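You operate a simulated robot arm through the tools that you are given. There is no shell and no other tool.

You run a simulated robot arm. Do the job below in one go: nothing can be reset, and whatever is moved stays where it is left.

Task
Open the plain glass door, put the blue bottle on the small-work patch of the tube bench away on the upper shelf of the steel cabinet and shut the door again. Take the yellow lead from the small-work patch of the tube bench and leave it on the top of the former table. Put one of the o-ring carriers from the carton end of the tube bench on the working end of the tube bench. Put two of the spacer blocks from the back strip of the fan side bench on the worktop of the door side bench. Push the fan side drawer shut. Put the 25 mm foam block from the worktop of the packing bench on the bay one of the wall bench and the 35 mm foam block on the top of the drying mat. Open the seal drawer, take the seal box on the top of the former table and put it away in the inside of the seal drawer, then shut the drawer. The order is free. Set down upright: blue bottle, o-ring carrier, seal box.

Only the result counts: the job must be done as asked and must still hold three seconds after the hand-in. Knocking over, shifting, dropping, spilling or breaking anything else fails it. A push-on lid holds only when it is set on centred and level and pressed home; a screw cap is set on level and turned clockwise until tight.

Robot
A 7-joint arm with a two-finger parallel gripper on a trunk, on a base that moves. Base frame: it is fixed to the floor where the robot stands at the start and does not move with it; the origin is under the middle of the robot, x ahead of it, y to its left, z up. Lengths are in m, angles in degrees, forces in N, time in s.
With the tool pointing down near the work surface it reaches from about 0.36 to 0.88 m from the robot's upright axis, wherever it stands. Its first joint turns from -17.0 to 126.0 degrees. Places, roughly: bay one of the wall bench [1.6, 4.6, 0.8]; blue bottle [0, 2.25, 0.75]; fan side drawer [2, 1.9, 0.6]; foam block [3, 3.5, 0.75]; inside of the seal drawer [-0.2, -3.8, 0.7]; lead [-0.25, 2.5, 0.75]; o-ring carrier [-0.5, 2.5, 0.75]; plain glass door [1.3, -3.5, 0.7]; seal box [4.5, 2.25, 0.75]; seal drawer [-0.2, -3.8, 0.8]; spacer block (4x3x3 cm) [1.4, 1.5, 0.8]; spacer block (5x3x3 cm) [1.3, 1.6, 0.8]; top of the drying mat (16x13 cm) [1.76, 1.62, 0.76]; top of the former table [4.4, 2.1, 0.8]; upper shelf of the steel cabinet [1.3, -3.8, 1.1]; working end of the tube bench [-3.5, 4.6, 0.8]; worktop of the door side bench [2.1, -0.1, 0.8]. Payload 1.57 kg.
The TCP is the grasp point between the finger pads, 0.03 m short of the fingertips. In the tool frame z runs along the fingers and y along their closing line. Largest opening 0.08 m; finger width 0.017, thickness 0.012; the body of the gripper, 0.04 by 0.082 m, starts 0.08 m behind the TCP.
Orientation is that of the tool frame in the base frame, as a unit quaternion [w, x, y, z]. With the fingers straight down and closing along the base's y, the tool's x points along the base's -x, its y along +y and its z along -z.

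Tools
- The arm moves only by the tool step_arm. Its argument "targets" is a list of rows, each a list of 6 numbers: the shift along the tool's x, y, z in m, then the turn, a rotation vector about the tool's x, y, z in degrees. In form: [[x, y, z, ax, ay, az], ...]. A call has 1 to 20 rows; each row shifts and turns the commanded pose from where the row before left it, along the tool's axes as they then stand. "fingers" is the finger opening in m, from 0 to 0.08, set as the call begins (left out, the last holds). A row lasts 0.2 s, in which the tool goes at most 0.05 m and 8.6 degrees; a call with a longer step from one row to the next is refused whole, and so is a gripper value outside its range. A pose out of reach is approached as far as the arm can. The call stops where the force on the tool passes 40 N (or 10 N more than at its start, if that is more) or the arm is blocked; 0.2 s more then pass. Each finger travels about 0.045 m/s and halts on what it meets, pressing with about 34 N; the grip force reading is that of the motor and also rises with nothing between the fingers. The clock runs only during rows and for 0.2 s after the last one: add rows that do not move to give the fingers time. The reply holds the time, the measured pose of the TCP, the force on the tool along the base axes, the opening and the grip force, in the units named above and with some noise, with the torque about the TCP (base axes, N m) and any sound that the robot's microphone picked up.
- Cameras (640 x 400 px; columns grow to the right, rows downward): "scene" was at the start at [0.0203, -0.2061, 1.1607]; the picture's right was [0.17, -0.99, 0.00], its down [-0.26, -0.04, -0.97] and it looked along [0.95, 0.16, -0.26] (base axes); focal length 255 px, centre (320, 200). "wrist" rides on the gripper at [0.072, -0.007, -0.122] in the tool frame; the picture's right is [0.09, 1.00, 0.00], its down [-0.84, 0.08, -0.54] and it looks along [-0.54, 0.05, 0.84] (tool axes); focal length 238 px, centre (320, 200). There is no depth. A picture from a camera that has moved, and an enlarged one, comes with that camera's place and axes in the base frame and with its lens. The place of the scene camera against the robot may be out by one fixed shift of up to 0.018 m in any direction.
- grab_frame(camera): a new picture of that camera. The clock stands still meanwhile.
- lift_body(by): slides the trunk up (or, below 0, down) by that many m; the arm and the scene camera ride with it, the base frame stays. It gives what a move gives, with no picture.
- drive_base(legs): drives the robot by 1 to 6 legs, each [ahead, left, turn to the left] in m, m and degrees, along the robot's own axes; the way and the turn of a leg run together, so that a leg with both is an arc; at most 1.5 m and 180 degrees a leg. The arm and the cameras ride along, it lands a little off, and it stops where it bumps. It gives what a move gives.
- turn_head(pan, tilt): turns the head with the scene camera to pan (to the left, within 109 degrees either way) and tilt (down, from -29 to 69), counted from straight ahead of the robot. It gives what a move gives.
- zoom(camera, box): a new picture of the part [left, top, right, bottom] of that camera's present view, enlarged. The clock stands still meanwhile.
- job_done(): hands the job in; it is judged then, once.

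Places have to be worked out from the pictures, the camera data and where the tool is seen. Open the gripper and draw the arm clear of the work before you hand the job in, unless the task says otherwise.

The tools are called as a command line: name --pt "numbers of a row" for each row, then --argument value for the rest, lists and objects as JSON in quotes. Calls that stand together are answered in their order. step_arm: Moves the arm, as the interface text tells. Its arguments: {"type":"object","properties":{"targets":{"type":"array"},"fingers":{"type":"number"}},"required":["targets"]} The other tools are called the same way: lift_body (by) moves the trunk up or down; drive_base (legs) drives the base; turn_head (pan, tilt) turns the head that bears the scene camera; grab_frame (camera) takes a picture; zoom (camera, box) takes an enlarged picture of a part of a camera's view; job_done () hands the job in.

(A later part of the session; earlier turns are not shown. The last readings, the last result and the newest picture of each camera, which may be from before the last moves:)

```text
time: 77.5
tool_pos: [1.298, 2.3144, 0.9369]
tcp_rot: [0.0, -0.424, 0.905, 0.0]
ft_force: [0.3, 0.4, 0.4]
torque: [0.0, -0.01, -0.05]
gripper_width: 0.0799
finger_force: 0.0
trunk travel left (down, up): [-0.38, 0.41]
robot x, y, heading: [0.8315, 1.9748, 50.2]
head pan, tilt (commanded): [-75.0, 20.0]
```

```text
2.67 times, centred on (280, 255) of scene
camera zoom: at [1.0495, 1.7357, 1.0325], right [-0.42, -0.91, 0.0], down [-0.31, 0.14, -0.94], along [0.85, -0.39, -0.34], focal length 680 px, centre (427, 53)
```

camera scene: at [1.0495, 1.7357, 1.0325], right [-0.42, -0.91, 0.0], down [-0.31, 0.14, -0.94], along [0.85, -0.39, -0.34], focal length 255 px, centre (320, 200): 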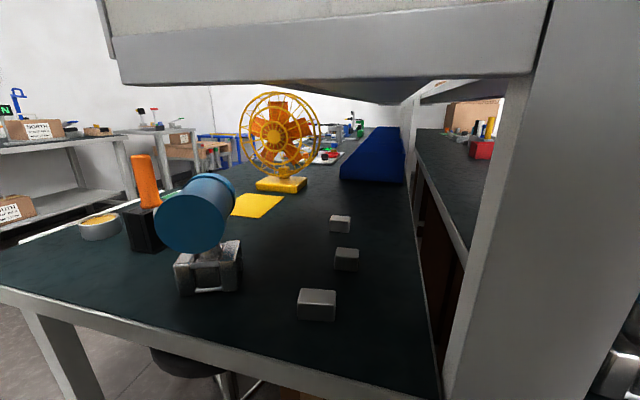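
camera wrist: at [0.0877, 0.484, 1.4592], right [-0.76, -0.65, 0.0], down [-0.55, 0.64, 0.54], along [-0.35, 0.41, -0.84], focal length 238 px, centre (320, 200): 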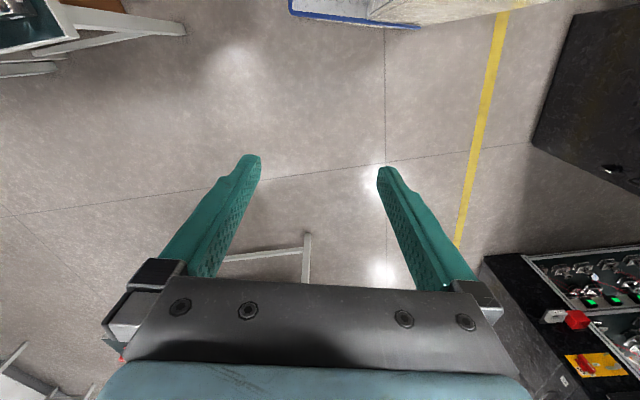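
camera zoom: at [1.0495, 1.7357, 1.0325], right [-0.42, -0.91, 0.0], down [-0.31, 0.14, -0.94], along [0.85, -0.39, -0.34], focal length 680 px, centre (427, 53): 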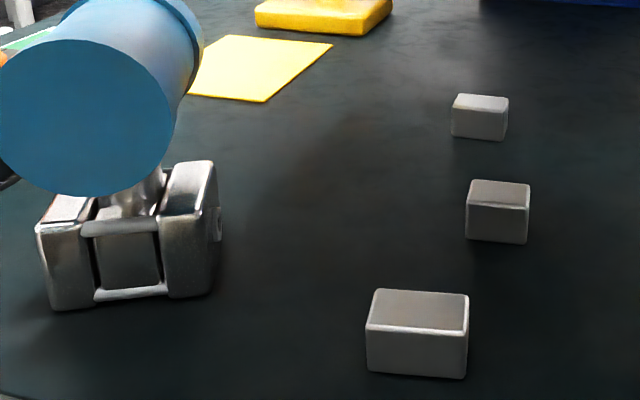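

Three spacer blocks stand under the shelf: I judge the near 5 cm one centred at about (1.312, 1.619) with its long side at ~61°, the next at (1.390, 1.526). The shelf's underside is at ~1.05, so I'll come in tilted 45° from the bench end; first I yaw the tool clockwise in free space.

step_arm --pt "0 0 0 0 0 7.9" --pt "0 0 0 0 0 7.9" --pt "0 0 0 0 0 7.9" --pt "0 0 0 0 0 7.9" --pt "0 0 0 0 0 7.9" --pt "0 0 0 0 0 7.9" --pt "0 0 0 0 0 7.9" --pt "0 0 0 0 0 7.9" --pt "0 0 0 0 0 7.9" --pt "0 0 0 0 0 7.9" --pt "-0.0212 -0.0386 0 0 0 0" --pt "-0.0212 -0.0386 0 0 0 0" --pt "-0.0212 -0.0386 0 0 0 0" --pt "-0.0212 -0.0386 0 0 0 0" --pt "-0.0212 -0.0386 0 0 0 0" --pt "-0.0212 -0.0386 0 0 0 0"

step_arm --pt "0 0 0 0 -7.5 0" --pt "0 0 0 0 -7.5 0" --pt "0 0 0 0 -7.5 0" --pt "0 0 0 0 -7.5 0" --pt "0 0 0 0 -7.5 0" --pt "0 0 0 0 -7.5 0"

grab_frame --camera "scene"

grab_frame --camera "wrist"

```text
time: 81.0
tool_pos: [1.3014, 2.0503, 0.9336]
tcp_rot: [0.0, 0.247, 0.969, 0.001]
ft_force: [-0.2, -1.0, 1.5]
torque: [-0.01, 0.01, -0.02]
gripper_width: 0.0799
finger_force: 0.2
out of reach, approached as far as the arm can: row 16
trunk travel left (down, up): [-0.38, 0.41]
robot x, y, heading: [0.8317, 1.9791, 50.4]
head pan, tilt (commanded): [-75.0, 20.0]
```

```text
time: 82.3
tool_pos: [1.3598, 2.0487, 0.8446]
tcp_rot: [0.341, 0.232, 0.907, -0.088]
ft_force: [-0.3, -0.2, -0.1]
torque: [0.01, 0.02, 0.03]
gripper_width: 0.0802
finger_force: 0.0
out of reach, approached as far as the arm can: row 1, 2, 3, 4, 5, 6
trunk travel left (down, up): [-0.38, 0.41]
robot x, y, heading: [0.8287, 1.9754, 50.4]
head pan, tilt (commanded): [-75.0, 20.0]
```

```text
taken
camera scene: at [1.0495, 1.7357, 1.0326], right [-0.42, -0.91, 0.0], down [-0.31, 0.14, -0.94], along [0.85, -0.39, -0.34], focal length 255 px, centre (320, 200)
```

scene: 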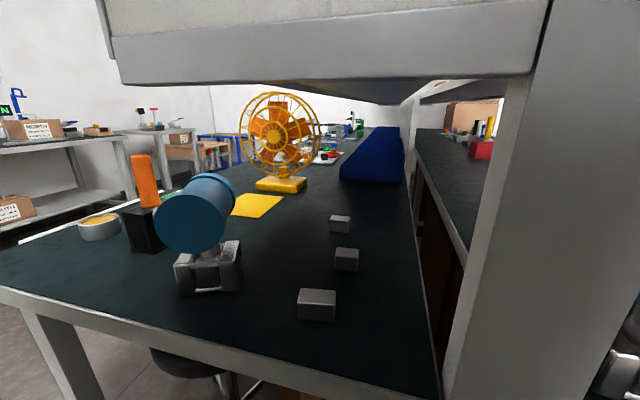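

```text
taken
camera wrist: at [1.2377, 2.1071, 0.8891], right [0.42, 0.91, -0.06], down [0.27, -0.06, 0.96], along [0.87, -0.42, -0.27], focal length 238 px, centre (320, 200)
```

wrist: 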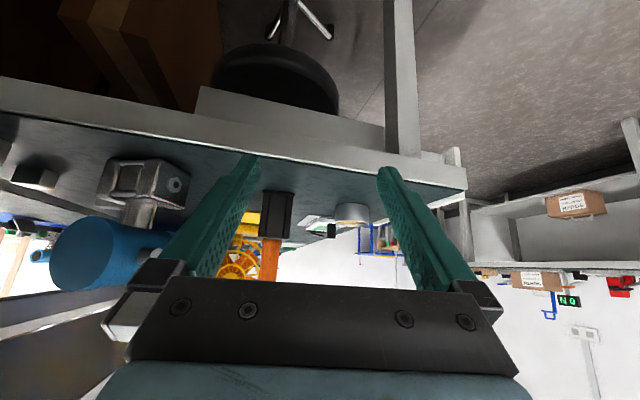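

The arm sat a bit lower than asked (inner reach limit) at (1.360, 2.049, 0.845), tilted 45°. I now slide it to the pre-grasp spot in front of the near block at (1.237, 1.66, 0.87).

step_arm --pt "-0.0073 -0.04 0.0038 0 0 0" --pt "-0.0073 -0.04 0.0038 0 0 0" --pt "-0.0073 -0.04 0.0038 0 0 0" --pt "-0.0073 -0.04 0.0038 0 0 0" --pt "-0.0073 -0.04 0.0038 0 0 0" --pt "-0.0073 -0.04 0.0038 0 0 0" --pt "-0.0073 -0.04 0.0038 0 0 0" --pt "-0.0073 -0.04 0.0038 0 0 0" --pt "-0.0073 -0.04 0.0038 0 0 0" --pt "-0.0073 -0.04 0.0038 0 0 0"

grab_frame --camera "scene"

grab_frame --camera "wrist"

```text
time: 84.5
tool_pos: [1.3127, 1.6991, 0.8498]
tcp_rot: [0.342, 0.231, 0.907, -0.087]
ft_force: [0.5, 0.0, -0.3]
torque: [0.02, -0.01, 0.0]
gripper_width: 0.0802
finger_force: 0.1
out of reach, approached as far as the arm can: row 1, 2, 3, 4, 5
trunk travel left (down, up): [-0.38, 0.41]
robot x, y, heading: [0.8284, 1.9739, 50.7]
head pan, tilt (commanded): [-75.0, 20.0]
```

```text
taken
camera scene: at [1.0496, 1.7358, 1.0325], right [-0.42, -0.91, 0.0], down [-0.31, 0.14, -0.94], along [0.85, -0.39, -0.34], focal length 255 px, centre (320, 200)
```

scene: 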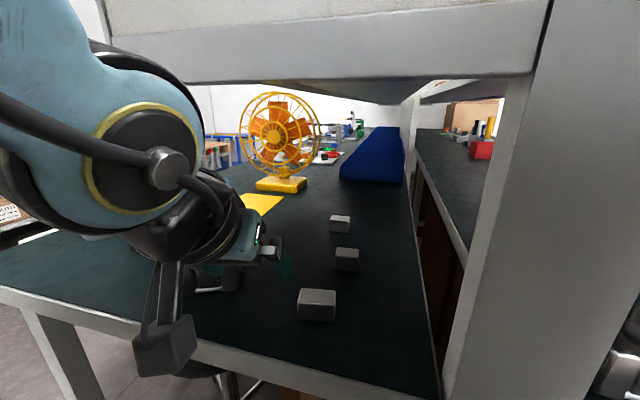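

```text
taken
camera wrist: at [1.1916, 1.7571, 0.8929], right [0.42, 0.91, -0.06], down [0.28, -0.06, 0.96], along [0.87, -0.42, -0.28], focal length 238 px, centre (320, 200)
```

wrist: 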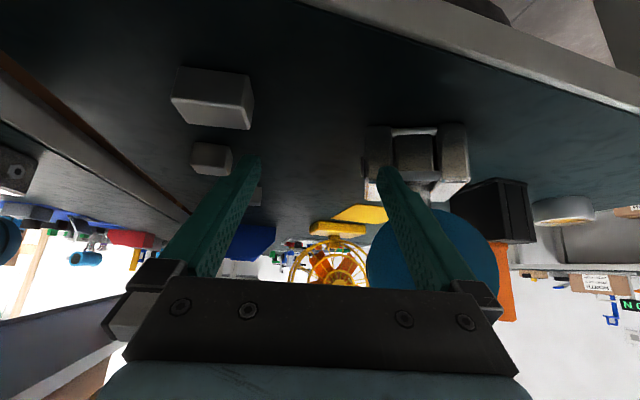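

The tool is at (1.313, 1.699, 0.850); the near block lies 0.071 m to the side and 0.037 m ahead. I shift sideways first, above block height, and check with the wrist camera.

step_arm --pt "0 -0.036 0 0 0 0" --pt "0 -0.035 0 0 0 0"

grab_frame --camera "wrist"

grab_frame --camera "scene"

```text
time: 85.2
tool_pos: [1.2909, 1.6429, 0.85]
tcp_rot: [0.341, 0.218, 0.91, -0.087]
ft_force: [0.2, -0.1, -0.7]
torque: [-0.02, -0.03, -0.01]
gripper_width: 0.08
finger_force: 0.0
trunk travel left (down, up): [-0.38, 0.41]
robot x, y, heading: [0.8313, 1.9769, 50.5]
head pan, tilt (commanded): [-75.0, 20.0]
```

```text
taken
camera wrist: at [1.1667, 1.6975, 0.8954], right [0.39, 0.92, -0.07], down [0.28, -0.05, 0.96], along [0.88, -0.4, -0.28], focal length 238 px, centre (320, 200)
```

wrist: 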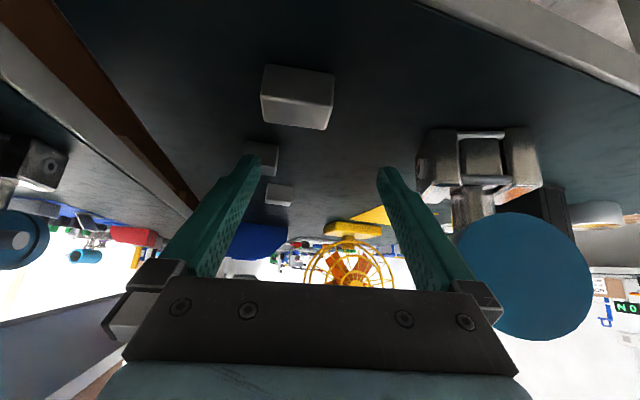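

```text
taken
camera scene: at [1.0456, 1.728, 1.0323], right [-0.5, -0.87, 0.0], down [-0.3, 0.17, -0.94], along [0.81, -0.47, -0.34], focal length 255 px, centre (320, 200)
```

scene: 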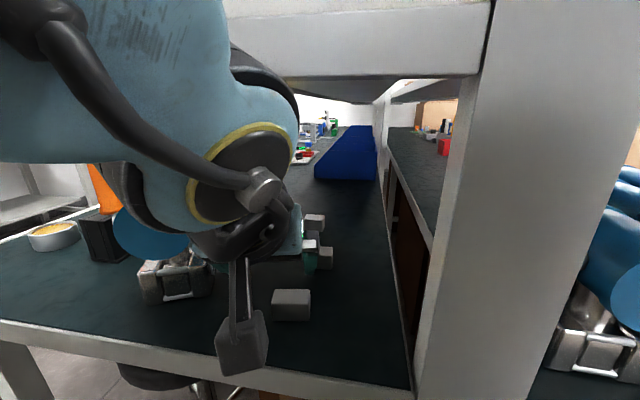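

The scene camera's axes shifted by ~5°: the arm's elbow is brushing my own head. I turn the head away to the left to free it.

turn_head --pan 40 --tilt 10

grab_frame --camera "scene"

```text
time: 87.1
tool_pos: [1.2905, 1.6401, 0.8525]
tcp_rot: [0.341, 0.219, 0.91, -0.089]
ft_force: [0.6, 0.0, -0.8]
torque: [-0.01, -0.02, -0.04]
gripper_width: 0.08
finger_force: 0.0
trunk travel left (down, up): [-0.38, 0.41]
robot x, y, heading: [0.8305, 1.9769, 50.3]
head pan, tilt (commanded): [40.0, 10.0]
```

```text
taken
camera scene: at [1.0458, 1.7285, 1.032], right [-0.49, -0.87, 0.0], down [-0.3, 0.17, -0.94], along [0.82, -0.46, -0.35], focal length 255 px, centre (320, 200)
```

scene: 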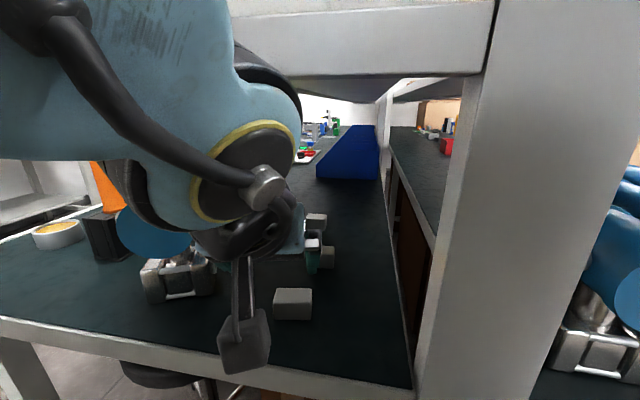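

The head is pinned by the arm, so this side-on stance is poor. I retrace the arm path back to the front, then I'll turn the robot toward the bench end so the blocks lie ahead-right.

step_arm --pt "0 0.0355 0 0 0 0" --pt "0 0.0355 0 0 0 0" --pt "0.0103 0.0367 -0.0095 0 0 0" --pt "0.0103 0.0367 -0.0095 0 0 0" --pt "0.0103 0.0367 -0.0095 0 0 0" --pt "0.0103 0.0367 -0.0095 0 0 0" --pt "0.0103 0.0367 -0.0095 0 0 0" --pt "0.0103 0.0367 -0.0095 0 0 0" --pt "0.0103 0.0367 -0.0095 0 0 0" --pt "0.0103 0.0367 -0.0095 0 0 0" --pt "0.0103 0.0367 -0.0095 0 0 0"

step_arm --pt "0 0 0 0 7.5 0" --pt "0 0 0 0 7.5 0" --pt "0 0 0 0 7.5 0" --pt "0 0 0 0 7.5 0" --pt "0 0 0 0 7.5 0" --pt "0 0 0 0 7.5 0"

```text
time: 89.5
tool_pos: [1.3928, 1.9923, 0.844]
tcp_rot: [0.341, 0.232, 0.907, -0.088]
ft_force: [-0.8, -0.8, 0.0]
torque: [-0.01, -0.01, 0.01]
gripper_width: 0.0799
finger_force: 0.1
out of reach, approached as far as the arm can: row 5, 6, 7, 9
trunk travel left (down, up): [-0.38, 0.41]
robot x, y, heading: [0.8261, 1.9737, 50.7]
head pan, tilt (commanded): [40.0, 10.0]
```

```text
time: 90.9
tool_pos: [1.3927, 1.9927, 0.8451]
tcp_rot: [-0.033, 0.247, 0.968, 0.008]
ft_force: [-1.0, -0.5, 0.5]
torque: [0.02, 0.03, 0.05]
gripper_width: 0.0803
finger_force: 0.0
trunk travel left (down, up): [-0.38, 0.41]
robot x, y, heading: [0.8294, 1.9733, 50.1]
head pan, tilt (commanded): [40.0, 10.0]
```

The tool is upright again at (1.393, 1.993, 0.845). I pull it back to the robot's front at about (1.226, 2.296).

step_arm --pt "0.0417 0.0266 0 0 0 0" --pt "0.0417 0.0266 0 0 0 0" --pt "0.0417 0.0266 0 0 0 0" --pt "0.0417 0.0266 0 0 0 0" --pt "0.0417 0.0266 0 0 0 0" --pt "0.0417 0.0266 0 0 0 0" --pt "0.0417 0.0266 0 0 0 0" --pt "0 0 0 0 0 -8" --pt "0 0 0 0 0 -8" --pt "0 0 0 0 0 -8" --pt "0 0 0 0 0 -8" --pt "0 0 0 0 0 -8"

grab_frame --camera "scene"

```text
time: 93.5
tool_pos: [1.2257, 2.2954, 0.8649]
tcp_rot: [-0.027, -0.099, 0.995, 0.019]
ft_force: [-0.1, -0.3, -0.5]
torque: [0.01, 0.02, 0.03]
gripper_width: 0.0801
finger_force: 0.0
trunk travel left (down, up): [-0.38, 0.41]
robot x, y, heading: [0.8295, 1.9755, 50.2]
head pan, tilt (commanded): [40.0, 10.0]
```

```text
taken
camera scene: at [0.9643, 1.8675, 1.0488], right [1.0, 0.01, 0.0], down [0.0, -0.17, -0.98], along [-0.01, 0.98, -0.17], focal length 255 px, centre (320, 200)
```

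scene: 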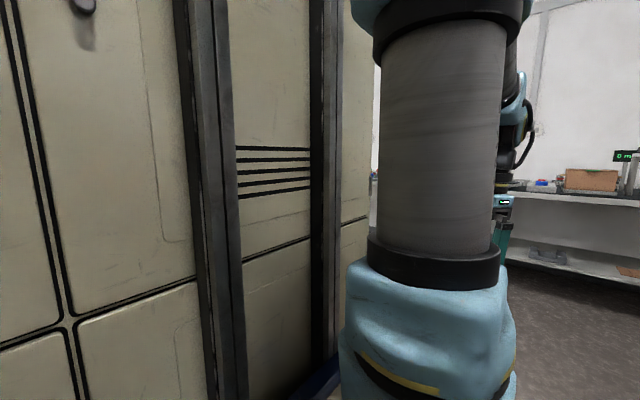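

The head is free again. I sidestep a little away from the bench end and turn right 90° to face it squarely.

drive_base --legs '[[0, 0.11, 0], [0, 0, -90]]'

turn_head --pan 0 --tilt 20

grab_frame --camera "scene"

grab_frame --camera "wrist"

```text
time: 98.5
tool_pos: [1.069, 1.6526, 0.8634]
tcp_rot: [-0.007, 0.63, 0.776, 0.033]
ft_force: [0.4, -0.5, -0.4]
torque: [0.0, -0.02, 0.02]
gripper_width: 0.08
finger_force: 0.1
trunk travel left (down, up): [-0.38, 0.41]
robot x, y, heading: [0.7411, 2.0473, -39.3]
head pan, tilt (commanded): [40.0, 10.0]
```

```text
time: 99.6
tool_pos: [1.069, 1.6537, 0.8647]
tcp_rot: [-0.006, 0.63, 0.776, 0.032]
ft_force: [-0.6, -0.7, 0.3]
torque: [0.01, 0.0, 0.02]
gripper_width: 0.08
finger_force: 0.1
trunk travel left (down, up): [-0.38, 0.41]
robot x, y, heading: [0.7451, 2.0464, -39.2]
head pan, tilt (commanded): [0.0, 20.0]
```

```text
taken
camera scene: at [0.6182, 1.8673, 1.0326], right [-0.63, -0.78, 0.0], down [-0.27, 0.22, -0.94], along [0.73, -0.59, -0.34], focal length 255 px, centre (320, 200)
```

scene: 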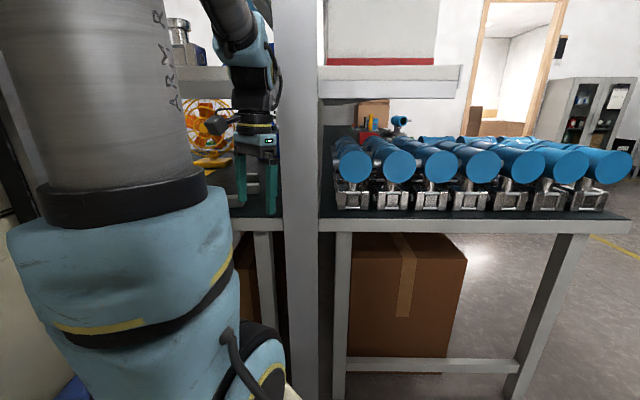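

```text
taken
camera wrist: at [1.043, 1.7142, 0.9892], right [0.96, 0.29, 0.05], down [0.23, -0.83, 0.5], along [0.19, -0.47, -0.86], focal length 238 px, centre (320, 200)
```

wrist: 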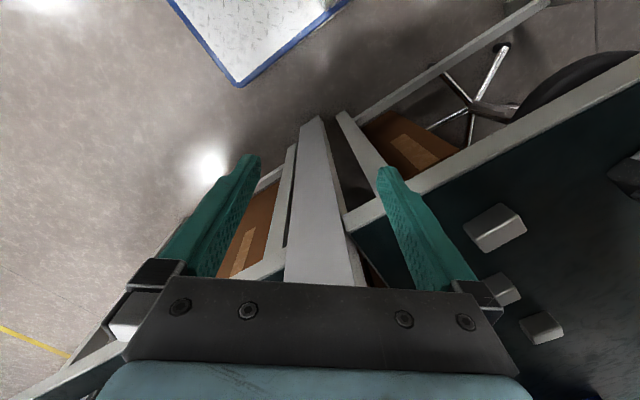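

Facing the bench end now; the post is just right of the tool, and the blocks lie straight ahead at v≈2.08. I shift the tool left of the post, yaw it to face the near block and square it up.

step_arm --pt "0.0235 0.0381 0 0 0 0" --pt "0.0235 0.0381 0 0 0 0" --pt "0.0235 0.0381 0 0 0 0" --pt "0 0 0 0 0 -8.27" --pt "0 0 0 0 0 -8.27" --pt "0 0 0 0 0 -8.27" --pt "0 0 0 0 0 -8.27" --pt "0 0 0 0 0 -8.27" --pt "0 0 0 0 0 -8.27" --pt "0 0 0 3.7 0 0" --pt "0 0 0 0 0 0"

grab_frame --camera "wrist"

turn_head --pan -15 --tilt 15

grab_frame --camera "scene"

```text
time: 102.0
tool_pos: [1.1663, 1.7448, 0.8723]
tcp_rot: [0.001, 0.246, 0.969, 0.0]
ft_force: [-0.5, -0.3, -0.6]
torque: [-0.01, 0.0, 0.0]
gripper_width: 0.0799
finger_force: 0.0
trunk travel left (down, up): [-0.38, 0.41]
robot x, y, heading: [0.7458, 2.0454, -39.0]
head pan, tilt (commanded): [0.0, 20.0]
```

```text
taken
camera wrist: at [1.099, 1.7731, 0.9946], right [0.39, 0.92, 0.0], down [0.77, -0.33, 0.54], along [0.5, -0.21, -0.84], focal length 238 px, centre (320, 200)
```

wrist: 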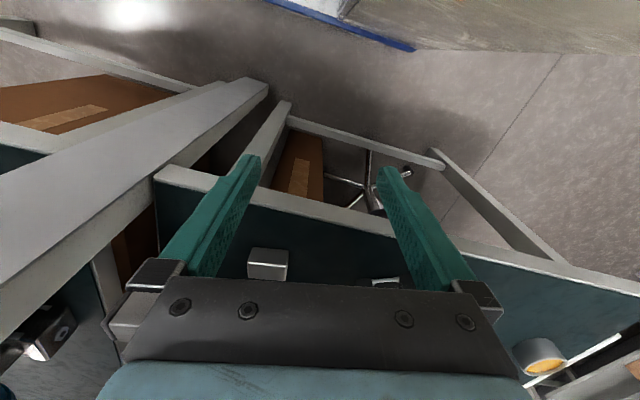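

```text
time: 102.7
tool_pos: [1.1654, 1.7442, 0.8723]
tcp_rot: [0.0, 0.247, 0.969, -0.001]
ft_force: [-0.2, 0.5, 0.8]
torque: [-0.02, -0.02, 0.0]
gripper_width: 0.08
finger_force: 0.2
trunk travel left (down, up): [-0.38, 0.41]
robot x, y, heading: [0.7425, 2.046, -39.1]
head pan, tilt (commanded): [-15.0, 15.0]
```

```text
taken
camera scene: at [0.6007, 1.8503, 1.0407], right [-0.81, -0.59, 0.0], down [-0.15, 0.21, -0.97], along [0.57, -0.78, -0.26], focal length 255 px, centre (320, 200)
```

scene: 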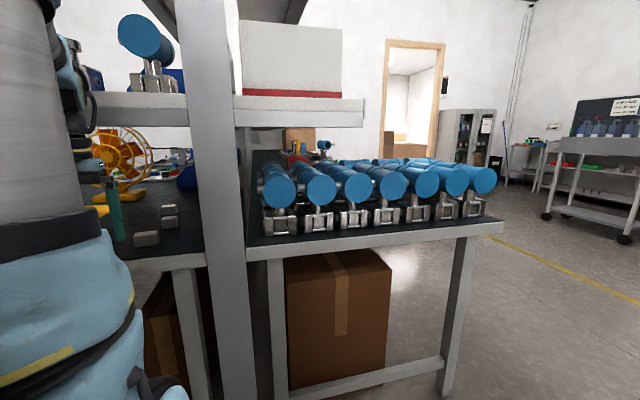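

The wrist view puts the near block's front face at about (1.288, 1.619), so its centre is ~(1.301, 1.612) — the scene camera is ~1 cm off. I tilt the tool 45° forward.

step_arm --pt "0 0 0 0 -7.5 0" --pt "0 0 0 0 -7.5 0" --pt "0 0 0 0 -7.5 0" --pt "0 0 0 0 -7.5 0" --pt "0 0 0 0 -7.5 0" --pt "0 0 0 0 -7.5 0" --pt "0 0 0 0 0 0"

grab_frame --camera "wrist"

grab_frame --camera "scene"

```text
time: 104.3
tool_pos: [1.1631, 1.7316, 0.8762]
tcp_rot: [0.374, 0.241, 0.891, -0.094]
ft_force: [-0.3, 0.3, -0.3]
torque: [0.0, -0.01, 0.01]
gripper_width: 0.0798
finger_force: 0.2
trunk travel left (down, up): [-0.38, 0.41]
robot x, y, heading: [0.7458, 2.0452, -39.2]
head pan, tilt (commanded): [-15.0, 15.0]
```

```text
taken
camera wrist: at [1.0403, 1.7942, 0.91], right [0.44, 0.9, -0.05], down [0.21, -0.04, 0.98], along [0.87, -0.44, -0.2], focal length 238 px, centre (320, 200)
```

wrist: 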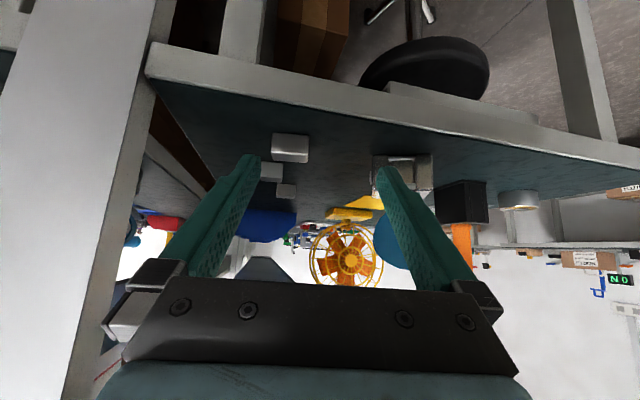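

```text
taken
camera scene: at [0.5991, 1.8464, 1.04], right [-0.81, -0.59, 0.0], down [-0.15, 0.21, -0.97], along [0.57, -0.78, -0.26], focal length 255 px, centre (320, 200)
```

scene: 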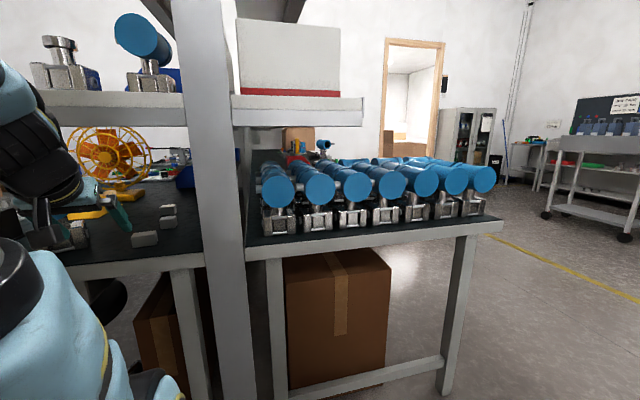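

Tilted 45° at (1.163, 1.732, 0.876). I zoom the wrist view to pin the near block's corners and angle before going in.

zoom --camera "wrist" --box '[230, 100, 390, 200]'

```text
4.00 times, centred on (310, 150) of wrist
camera zoom: at [1.0403, 1.7942, 0.91], right [0.44, 0.9, -0.05], down [0.21, -0.04, 0.98], along [0.87, -0.44, -0.2], focal length 953 px, centre (360, 400)
```

zoom: 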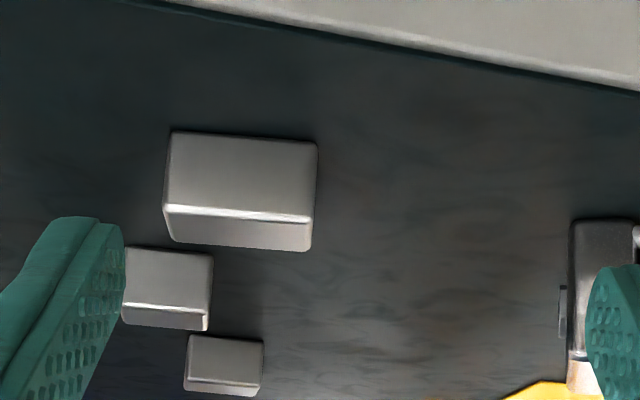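

I judge the near block's centre at (1.303, 1.611) with its top at z≈0.785, bench at 0.755. I line up with it and come along the tool axis to 4 cm short, then check.

step_arm --pt "-0.0287 -0.0179 0 0 0 0" --pt "-0.0286 -0.0179 0 0 0 0" --pt "0 0 0.035 0 0 0" --pt "0 0 0.035 0 0 0" --pt "0 0 0.035 0 0 0" --pt "0 0 0.035 0 0 0" --pt "0 0 0 0 0 0"

grab_frame --camera "wrist"

grab_frame --camera "scene"

```text
time: 105.9
tool_pos: [1.2708, 1.6455, 0.8129]
tcp_rot: [0.371, 0.228, 0.895, -0.094]
ft_force: [-0.9, 0.1, -0.5]
torque: [-0.02, 0.05, 0.01]
gripper_width: 0.0802
finger_force: 0.1
trunk travel left (down, up): [-0.38, 0.41]
robot x, y, heading: [0.7447, 2.0452, -39.0]
head pan, tilt (commanded): [-15.0, 15.0]
```

```text
taken
camera wrist: at [1.1471, 1.7056, 0.8488], right [0.42, 0.91, -0.06], down [0.22, -0.03, 0.97], along [0.88, -0.42, -0.21], focal length 238 px, centre (320, 200)
```

wrist: 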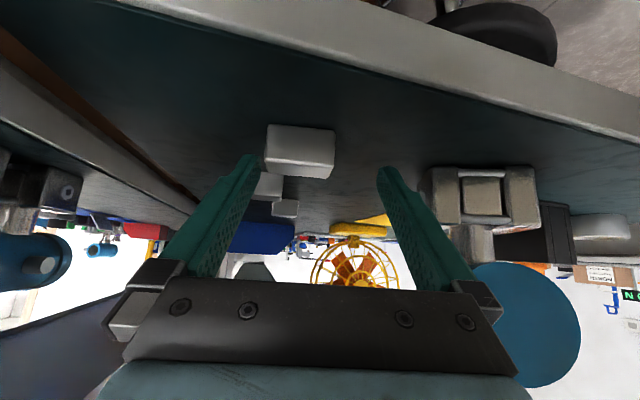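

```text
taken
camera scene: at [0.6006, 1.8503, 1.0407], right [-0.81, -0.59, 0.0], down [-0.15, 0.21, -0.97], along [0.57, -0.78, -0.26], focal length 255 px, centre (320, 200)
```

scene: 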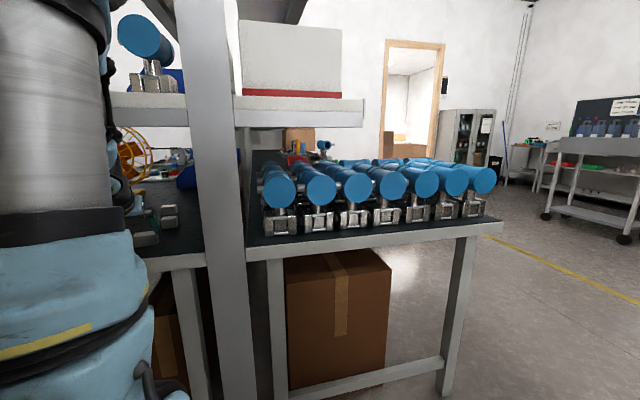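

The block's front face now measures (1.294, 1.615); I correct 16 mm sideways, advance the last 4.5 cm and close the fingers.

step_arm --pt "-0.004 -0.0157 0 0 0 0" --pt "-0.002 0 0.0223 0 0 0" --pt "-0.002 0 0.0223 0 0 0" --pt "0 0 0 0 0 0"

grab_frame --camera "wrist"

```text
time: 106.9
tool_pos: [1.2981, 1.6151, 0.789]
tcp_rot: [0.371, 0.228, 0.895, -0.095]
ft_force: [-0.1, -0.2, 0.1]
torque: [0.01, 0.01, 0.0]
gripper_width: 0.0801
finger_force: 0.0
trunk travel left (down, up): [-0.38, 0.41]
robot x, y, heading: [0.7425, 2.0461, -39.5]
head pan, tilt (commanded): [-15.0, 15.0]
```

```text
taken
camera wrist: at [1.1735, 1.6743, 0.8237], right [0.42, 0.91, -0.06], down [0.22, -0.03, 0.97], along [0.88, -0.42, -0.21], focal length 238 px, centre (320, 200)
```

wrist: 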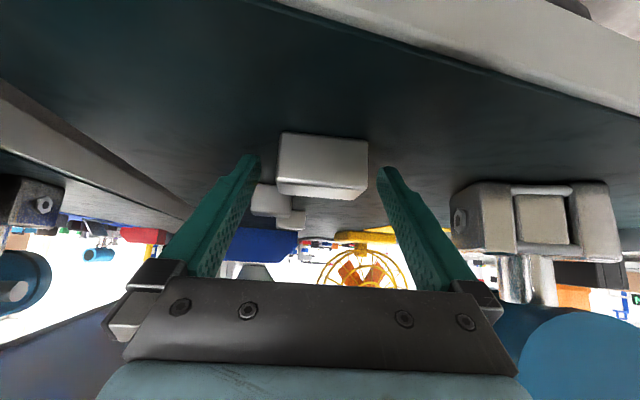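

The block sits between the fingertips. I nudge 6 mm forward and 3 mm down, then close on it.

step_arm --pt "-0.0021 0.002 0.0063 0 0 0" --pt "0 0 0 0 0 0"

step_arm --pt "0 0 0 0 0 0" --pt "0 0 0 0 0 0" --pt "0 0 0 0 0 0" --pt "0 0 0 0 0 0" --fingers 0

grab_frame --camera "wrist"

```text
time: 107.5
tool_pos: [1.3033, 1.614, 0.7873]
tcp_rot: [0.371, 0.228, 0.895, -0.095]
ft_force: [-15.0, 6.4, 18.8]
torque: [0.0, 0.2, -0.12]
gripper_width: 0.0798
finger_force: 0.0
trunk travel left (down, up): [-0.38, 0.41]
robot x, y, heading: [0.7469, 2.0475, -39.3]
head pan, tilt (commanded): [-15.0, 15.0]
```

```text
time: 108.5
tool_pos: [1.3031, 1.6128, 0.7866]
tcp_rot: [0.372, 0.228, 0.895, -0.095]
ft_force: [-2.7, 0.6, 25.7]
torque: [-0.23, -0.07, -0.15]
gripper_width: 0.0498
finger_force: 33.7
trunk travel left (down, up): [-0.38, 0.41]
robot x, y, heading: [0.7464, 2.049, -39.1]
head pan, tilt (commanded): [-15.0, 15.0]
```

```text
taken
camera wrist: at [1.1794, 1.6731, 0.8222], right [0.42, 0.91, -0.07], down [0.22, -0.03, 0.98], along [0.88, -0.42, -0.21], focal length 238 px, centre (320, 200)
```

wrist: 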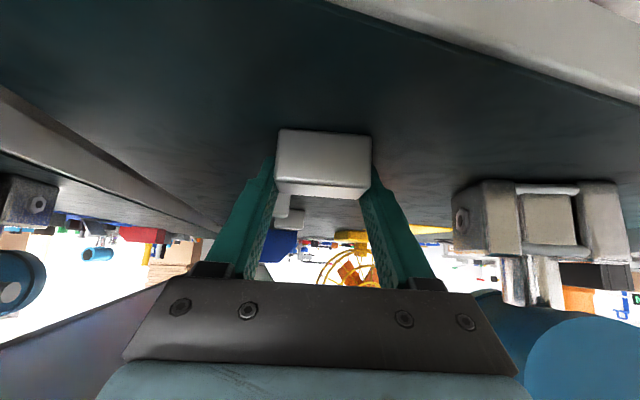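

Gripped at 49.8 mm. I lift 3 cm, draw back 6 cm under the shelf edge, then back the base off 12 cm.

step_arm --pt "-0.0106 0 -0.0106 0 0 0" --pt "-0.0106 0 -0.0106 0 0 0" --pt "0.0141 0 -0.0141 0 0 0" --pt "0.0141 0 -0.0141 0 0 0" --pt "0.0141 0 -0.0141 0 0 0"

drive_base --legs '[[-0.12, 0, 0]]'

grab_frame --camera "wrist"

grab_frame --camera "scene"

```text
time: 109.7
tool_pos: [1.2503, 1.6423, 0.8134]
tcp_rot: [0.371, 0.228, 0.895, -0.095]
ft_force: [-0.3, 0.1, -3.3]
torque: [-0.03, -0.03, -0.01]
gripper_width: 0.0498
finger_force: 34.3
trunk travel left (down, up): [-0.38, 0.41]
robot x, y, heading: [0.745, 2.046, -39.1]
head pan, tilt (commanded): [-15.0, 15.0]
```

```text
time: 111.0
tool_pos: [1.1577, 1.7189, 0.8145]
tcp_rot: [0.371, 0.227, 0.895, -0.094]
ft_force: [0.9, 0.6, -3.5]
torque: [0.01, -0.02, 0.0]
gripper_width: 0.0496
finger_force: 33.9
trunk travel left (down, up): [-0.38, 0.41]
robot x, y, heading: [0.6526, 2.1191, -39.0]
head pan, tilt (commanded): [-15.0, 15.0]
```

```text
taken
camera wrist: at [1.0331, 1.7783, 0.8501], right [0.42, 0.91, -0.06], down [0.22, -0.03, 0.97], along [0.88, -0.42, -0.21], focal length 238 px, centre (320, 200)
```

wrist: 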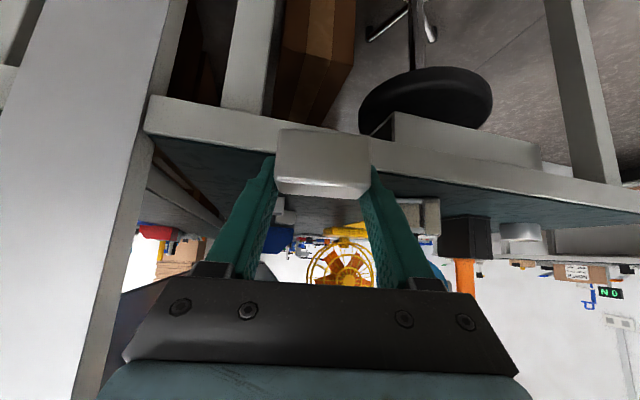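

```text
taken
camera scene: at [0.5076, 1.9262, 1.0407], right [-0.81, -0.59, 0.0], down [-0.15, 0.21, -0.97], along [0.57, -0.78, -0.26], focal length 255 px, centre (320, 200)
```

scene: 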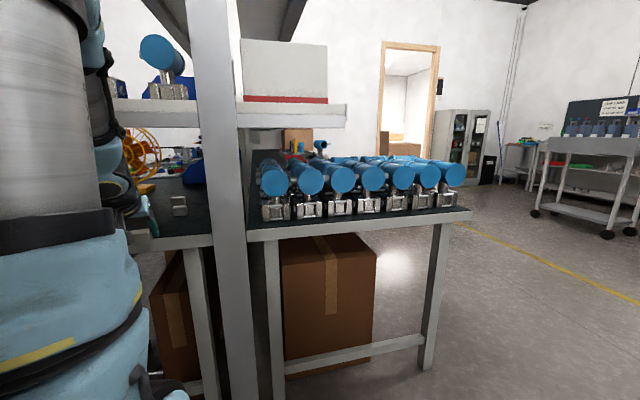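

The block is clear of the bench end. I bring the tool upright, pull it back 8 cm and raise the trunk for travel.

step_arm --pt "0 0 0 0 7.5 0" --pt "0 0 0 0 7.5 0" --pt "0 0 0 0 7.5 0" --pt "0 0 0 0 7.5 0" --pt "0 0 0 0 7.5 0" --pt "0 0 0 0 6.5 0" --pt "0.04 0 0 0 0 0" --pt "0.04 0 0 0 0 0"

lift_body --by 0.3

turn_head --pan -40 --tilt 25

grab_frame --camera "scene"

```text
time: 112.8
tool_pos: [1.0866, 1.7529, 0.8074]
tcp_rot: [0.046, 0.255, 0.966, -0.02]
ft_force: [0.2, 0.6, -3.6]
torque: [0.0, -0.05, 0.05]
gripper_width: 0.0497
finger_force: 33.8
out of reach, approached as far as the arm can: row 1
trunk travel left (down, up): [-0.38, 0.41]
robot x, y, heading: [0.6529, 2.1216, -39.0]
head pan, tilt (commanded): [-15.0, 15.0]
```

```text
time: 115.8
tool_pos: [1.0876, 1.7522, 1.1079]
tcp_rot: [0.046, 0.253, 0.966, -0.02]
ft_force: [-0.6, 0.4, -2.7]
torque: [-0.02, -0.03, 0.02]
gripper_width: 0.0498
finger_force: 34.6
trunk travel left (down, up): [-0.68, 0.11]
robot x, y, heading: [0.6515, 2.1182, -39.0]
head pan, tilt (commanded): [-15.0, 15.0]
```

```text
time: 116.7
tool_pos: [1.0874, 1.7533, 1.1075]
tcp_rot: [0.045, 0.255, 0.966, -0.02]
ft_force: [-0.1, -0.6, -3.7]
torque: [-0.04, -0.03, -0.02]
gripper_width: 0.0499
finger_force: 34.5
trunk travel left (down, up): [-0.68, 0.11]
robot x, y, heading: [0.6523, 2.1255, -39.1]
head pan, tilt (commanded): [-40.0, 25.0]
```

```text
taken
camera scene: at [0.4703, 1.9114, 1.3245], right [-0.98, -0.19, 0.0], down [-0.08, 0.41, -0.91], along [0.17, -0.89, -0.42], focal length 255 px, centre (320, 200)
```

scene: 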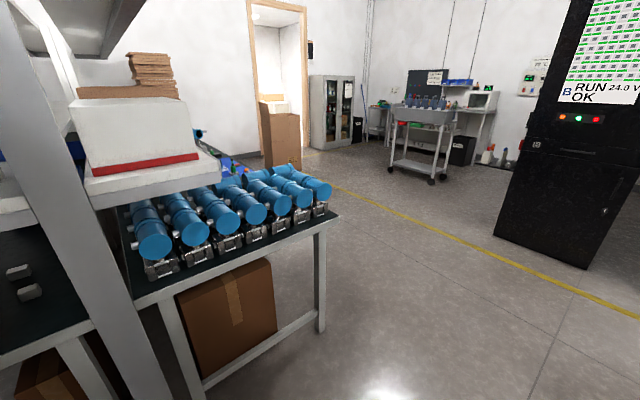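

The way down the gap to the door side is clear. I sidestep right out of the gap, go ahead along the door side bench and turn left to face it.

drive_base --legs '[[0, -0.9, 0], [0, -0.85, 0], [1.2, 0, 0], [0, 0, 90]]'

turn_head --pan -15 --tilt 25

grab_frame --camera "scene"

turn_head --pan -55 --tilt 25

grab_frame --camera "scene"

```text
time: 135.0
tool_pos: [0.8256, 0.4381, 1.1071]
tcp_rot: [0.047, -0.497, 0.866, 0.018]
ft_force: [1.2, 0.7, -3.7]
torque: [0.04, 0.0, 0.01]
gripper_width: 0.0498
finger_force: 33.9
trunk travel left (down, up): [-0.68, 0.11]
robot x, y, heading: [0.451, 0.0104, 49.8]
head pan, tilt (commanded): [-40.0, 25.0]
```

```text
time: 135.9
tool_pos: [0.8254, 0.4385, 1.1069]
tcp_rot: [0.047, -0.497, 0.866, 0.018]
ft_force: [0.6, 0.8, -3.9]
torque: [0.03, -0.04, -0.02]
gripper_width: 0.0497
finger_force: 34.1
trunk travel left (down, up): [-0.68, 0.11]
robot x, y, heading: [0.4494, 0.0074, 50.1]
head pan, tilt (commanded): [-15.0, 25.0]
```

```text
taken
camera scene: at [0.6596, -0.1392, 1.3244], right [0.57, -0.82, 0.0], down [-0.35, -0.24, -0.91], along [0.74, 0.52, -0.42], focal length 255 px, centre (320, 200)
```

scene: 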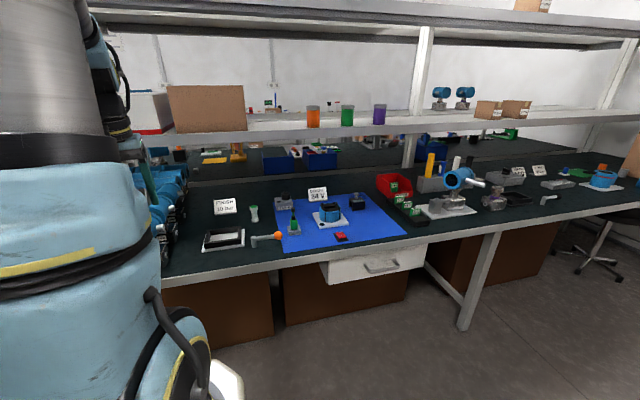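

```text
time: 136.9
tool_pos: [0.8256, 0.4387, 1.108]
tcp_rot: [0.048, -0.498, 0.866, 0.017]
ft_force: [0.1, 0.1, -4.1]
torque: [0.02, -0.03, 0.01]
gripper_width: 0.05
finger_force: 33.9
trunk travel left (down, up): [-0.68, 0.11]
robot x, y, heading: [0.4511, 0.0085, 49.9]
head pan, tilt (commanded): [-55.0, 25.0]
```

```text
taken
camera scene: at [0.6759, -0.1999, 1.3245], right [-0.09, -1.0, 0.0], down [-0.42, 0.04, -0.91], along [0.9, -0.08, -0.42], focal length 255 px, centre (320, 200)
```

scene: 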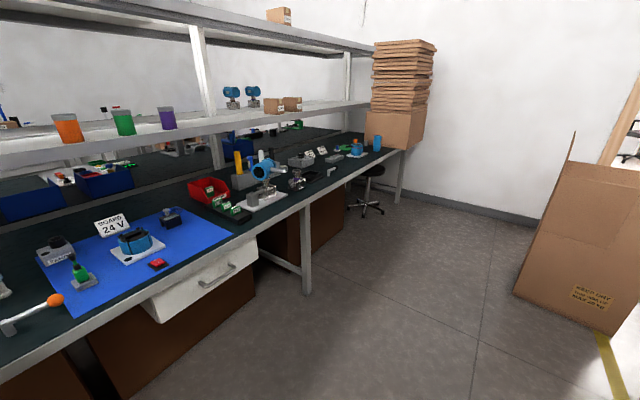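

I zoom in to find a free bare spot on the dark worktop near the bench's middle.

zoom --camera "scene" --box '[180, 130, 400, 268]'

turn_head --pan -15 --tilt 25

zoom --camera "scene" --box '[150, 160, 370, 298]'

zoom --camera "scene" --box '[380, 130, 600, 268]'

```text
2.90 times, centred on (290, 199) of scene
camera zoom: at [0.6759, -0.1999, 1.3245], right [-0.09, -1.0, 0.0], down [-0.42, 0.04, -0.91], along [0.9, -0.08, -0.42], focal length 739 px, centre (407, 203)
```

zoom: 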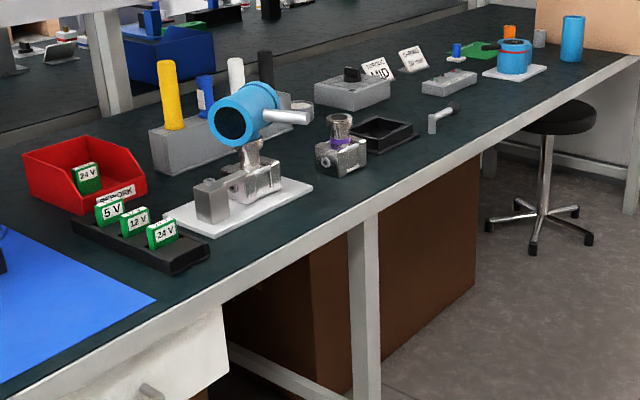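

```text
time: 138.0
tool_pos: [0.8251, 0.4373, 1.1078]
tcp_rot: [0.047, -0.497, 0.866, 0.018]
ft_force: [0.6, -0.4, -2.7]
torque: [0.07, 0.01, -0.02]
gripper_width: 0.0499
finger_force: 33.8
trunk travel left (down, up): [-0.68, 0.11]
robot x, y, heading: [0.448, 0.0066, 49.8]
head pan, tilt (commanded): [-15.0, 25.0]
```

```text
2.90 times, centred on (260, 229) of scene
camera zoom: at [0.6596, -0.1392, 1.3244], right [0.57, -0.82, 0.0], down [-0.35, -0.24, -0.91], along [0.74, 0.52, -0.42], focal length 739 px, centre (494, 116)
```

zoom: 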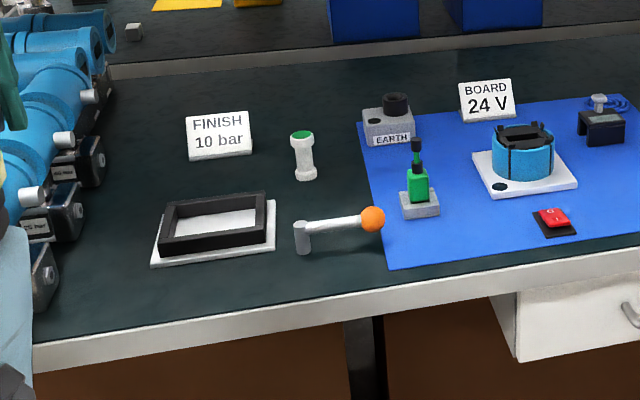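

```text
2.90 times, centred on (490, 199) of scene
camera zoom: at [0.6596, -0.1392, 1.3244], right [0.57, -0.82, 0.0], down [-0.35, -0.24, -0.91], along [0.74, 0.52, -0.42], focal length 739 px, centre (-173, 203)
```

zoom: 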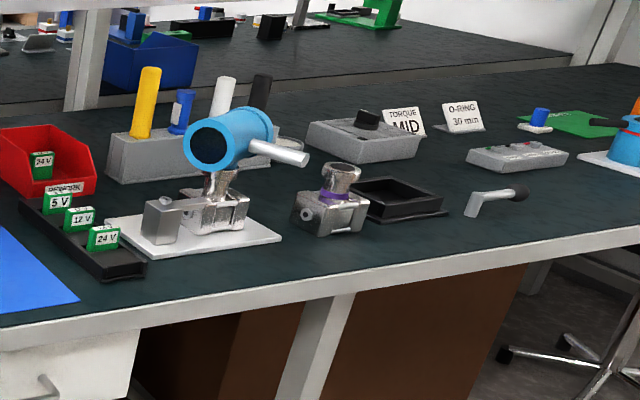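

A clear stretch of bare worktop lies right of the angled tool, around u≈2.25, v≈1.13 (about (2.46, -0.56)). I move up closer to the bench and sidestep right to it, keeping clear of the tall carton.

drive_base --legs '[[0.2, 0, 0], [0, -0.9, 0], [0, -0.85, 0]]'

turn_head --pan -15 --tilt 35

grab_frame --camera "scene"

grab_frame --camera "wrist"

```text
time: 148.0
tool_pos: [2.2858, -0.5335, 1.1073]
tcp_rot: [0.047, -0.494, 0.868, 0.018]
ft_force: [-0.3, 0.6, -4.2]
torque: [0.03, -0.01, -0.02]
gripper_width: 0.0497
finger_force: 33.8
trunk travel left (down, up): [-0.68, 0.11]
robot x, y, heading: [1.904, -0.9595, 49.6]
head pan, tilt (commanded): [-15.0, 25.0]
```

```text
time: 148.7
tool_pos: [2.2853, -0.5339, 1.109]
tcp_rot: [0.047, -0.494, 0.868, 0.018]
ft_force: [0.2, -0.4, -4.0]
torque: [0.02, -0.03, 0.01]
gripper_width: 0.05
finger_force: 34.0
trunk travel left (down, up): [-0.68, 0.11]
robot x, y, heading: [1.9061, -0.96, 49.7]
head pan, tilt (commanded): [-15.0, 35.0]
```

```text
taken
camera scene: at [2.1109, -1.1126, 1.3087], right [0.57, -0.82, 0.0], down [-0.47, -0.32, -0.82], along [0.68, 0.46, -0.57], focal length 255 px, centre (320, 200)
```

scene: 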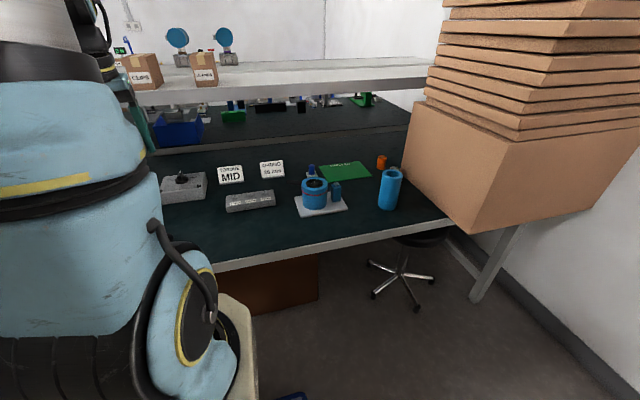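

```text
taken
camera wrist: at [2.2464, -0.6088, 1.2221], right [-0.9, 0.43, -0.02], down [0.32, 0.71, 0.62], along [0.29, 0.55, -0.78], focal length 238 px, centre (320, 200)
```

wrist: 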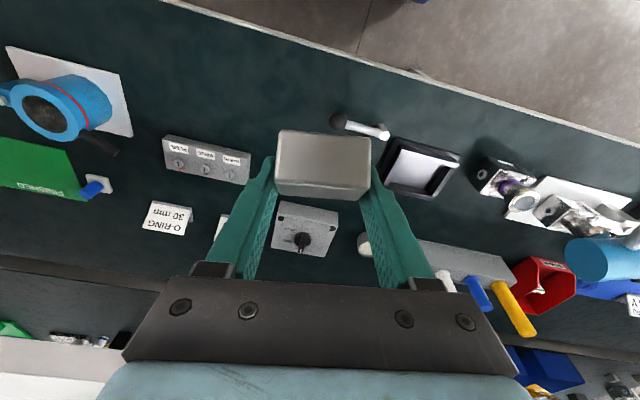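

The block rides level only with the tool tilted 45° as gripped, so I tilt again, move over the free spot and lower to a couple of centimetres above it.

step_arm --pt "0 0 0 0 -7.84 0" --pt "0 0 0 0 -7.84 0" --pt "0 0 0 0 -7.84 0" --pt "0 0 0 0 -7.84 0" --pt "0 0 0 0 -7.84 0" --pt "-0.0119 -0.0409 0.0119 0 0 0" --pt "-0.0119 -0.0409 0.0119 0 0 0" --pt "-0.0119 -0.0409 0.0119 0 0 0" --pt "-0.0119 -0.0409 0.0119 0 0 0" --pt "0.0354 0 0.0353 0 0 0" --pt "0.0354 0 0.0353 0 0 0" --pt "0.0354 0 0.0353 0 0 0" --pt "0.0354 0 0.0353 0 0 0" --pt "0.0354 0 0.0353 0 0 0"

grab_frame --camera "wrist"

grab_frame --camera "scene"

```text
time: 151.7
tool_pos: [2.4643, -0.5625, 0.8596]
tcp_rot: [0.337, -0.459, 0.802, 0.182]
ft_force: [-0.6, 0.1, -2.8]
torque: [0.01, -0.02, -0.02]
gripper_width: 0.0499
finger_force: 33.7
trunk travel left (down, up): [-0.68, 0.11]
robot x, y, heading: [1.9061, -0.9608, 49.2]
head pan, tilt (commanded): [-15.0, 35.0]
```

```text
taken
camera wrist: at [2.3987, -0.684, 0.8963], right [-0.89, 0.45, -0.08], down [0.03, 0.23, 0.97], along [0.46, 0.86, -0.21], focal length 238 px, centre (320, 200)
```

wrist: 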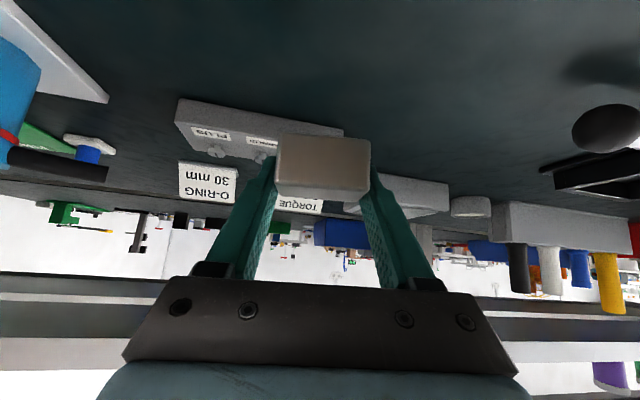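

```text
taken
camera scene: at [2.1104, -1.113, 1.3088], right [0.57, -0.82, 0.0], down [-0.47, -0.33, -0.82], along [0.68, 0.46, -0.57], focal length 255 px, centre (320, 200)
```

scene: 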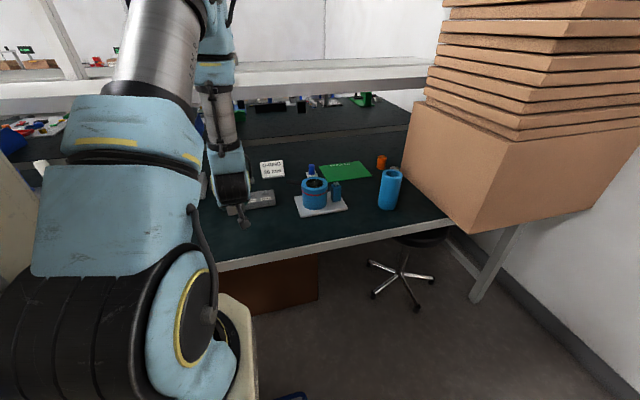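

Position is right: 0.10 m in front of the keypad. I lower to the height at which it was gripped (TCP z≈0.789).

step_arm --pt "0.0212 0 0.0212 0 0 0" --pt "0.0212 0 0.0212 0 0 0" --pt "0.0075 0 0.0075 0 0 0" --pt "0 0 0 0 0 0"

```text
time: 152.7
tool_pos: [2.4657, -0.5638, 0.7897]
tcp_rot: [0.336, -0.458, 0.803, 0.181]
ft_force: [-0.2, -0.7, -3.8]
torque: [0.06, 0.02, -0.01]
gripper_width: 0.05
finger_force: 33.9
trunk travel left (down, up): [-0.68, 0.11]
robot x, y, heading: [1.9087, -0.9597, 49.5]
head pan, tilt (commanded): [-15.0, 35.0]
```

No contact yet at z=0.7897. I lower in 2 mm steps until the force shows contact.

step_arm --pt "0.0014 0 0.0014 0 0 0" --pt "0 0 0 0 0 0"

step_arm --pt "0.0014 0 0.0014 0 0 0" --pt "0 0 0 0 0 0"

```text
time: 153.3
tool_pos: [2.4653, -0.563, 0.7871]
tcp_rot: [0.337, -0.458, 0.802, 0.182]
ft_force: [-0.5, -0.5, -0.5]
torque: [0.1, 0.07, 0.07]
gripper_width: 0.0498
finger_force: 33.7
trunk travel left (down, up): [-0.68, 0.11]
robot x, y, heading: [1.9099, -0.9584, 49.6]
head pan, tilt (commanded): [-15.0, 35.0]
```

```text
time: 153.9
tool_pos: [2.4657, -0.5633, 0.7887]
tcp_rot: [0.337, -0.459, 0.802, 0.183]
ft_force: [-2.4, -7.2, 23.7]
torque: [0.58, 0.44, 0.39]
gripper_width: 0.0495
finger_force: 33.9
trunk travel left (down, up): [-0.68, 0.11]
robot x, y, heading: [1.9085, -0.9587, 49.7]
head pan, tilt (commanded): [-15.0, 35.0]
```

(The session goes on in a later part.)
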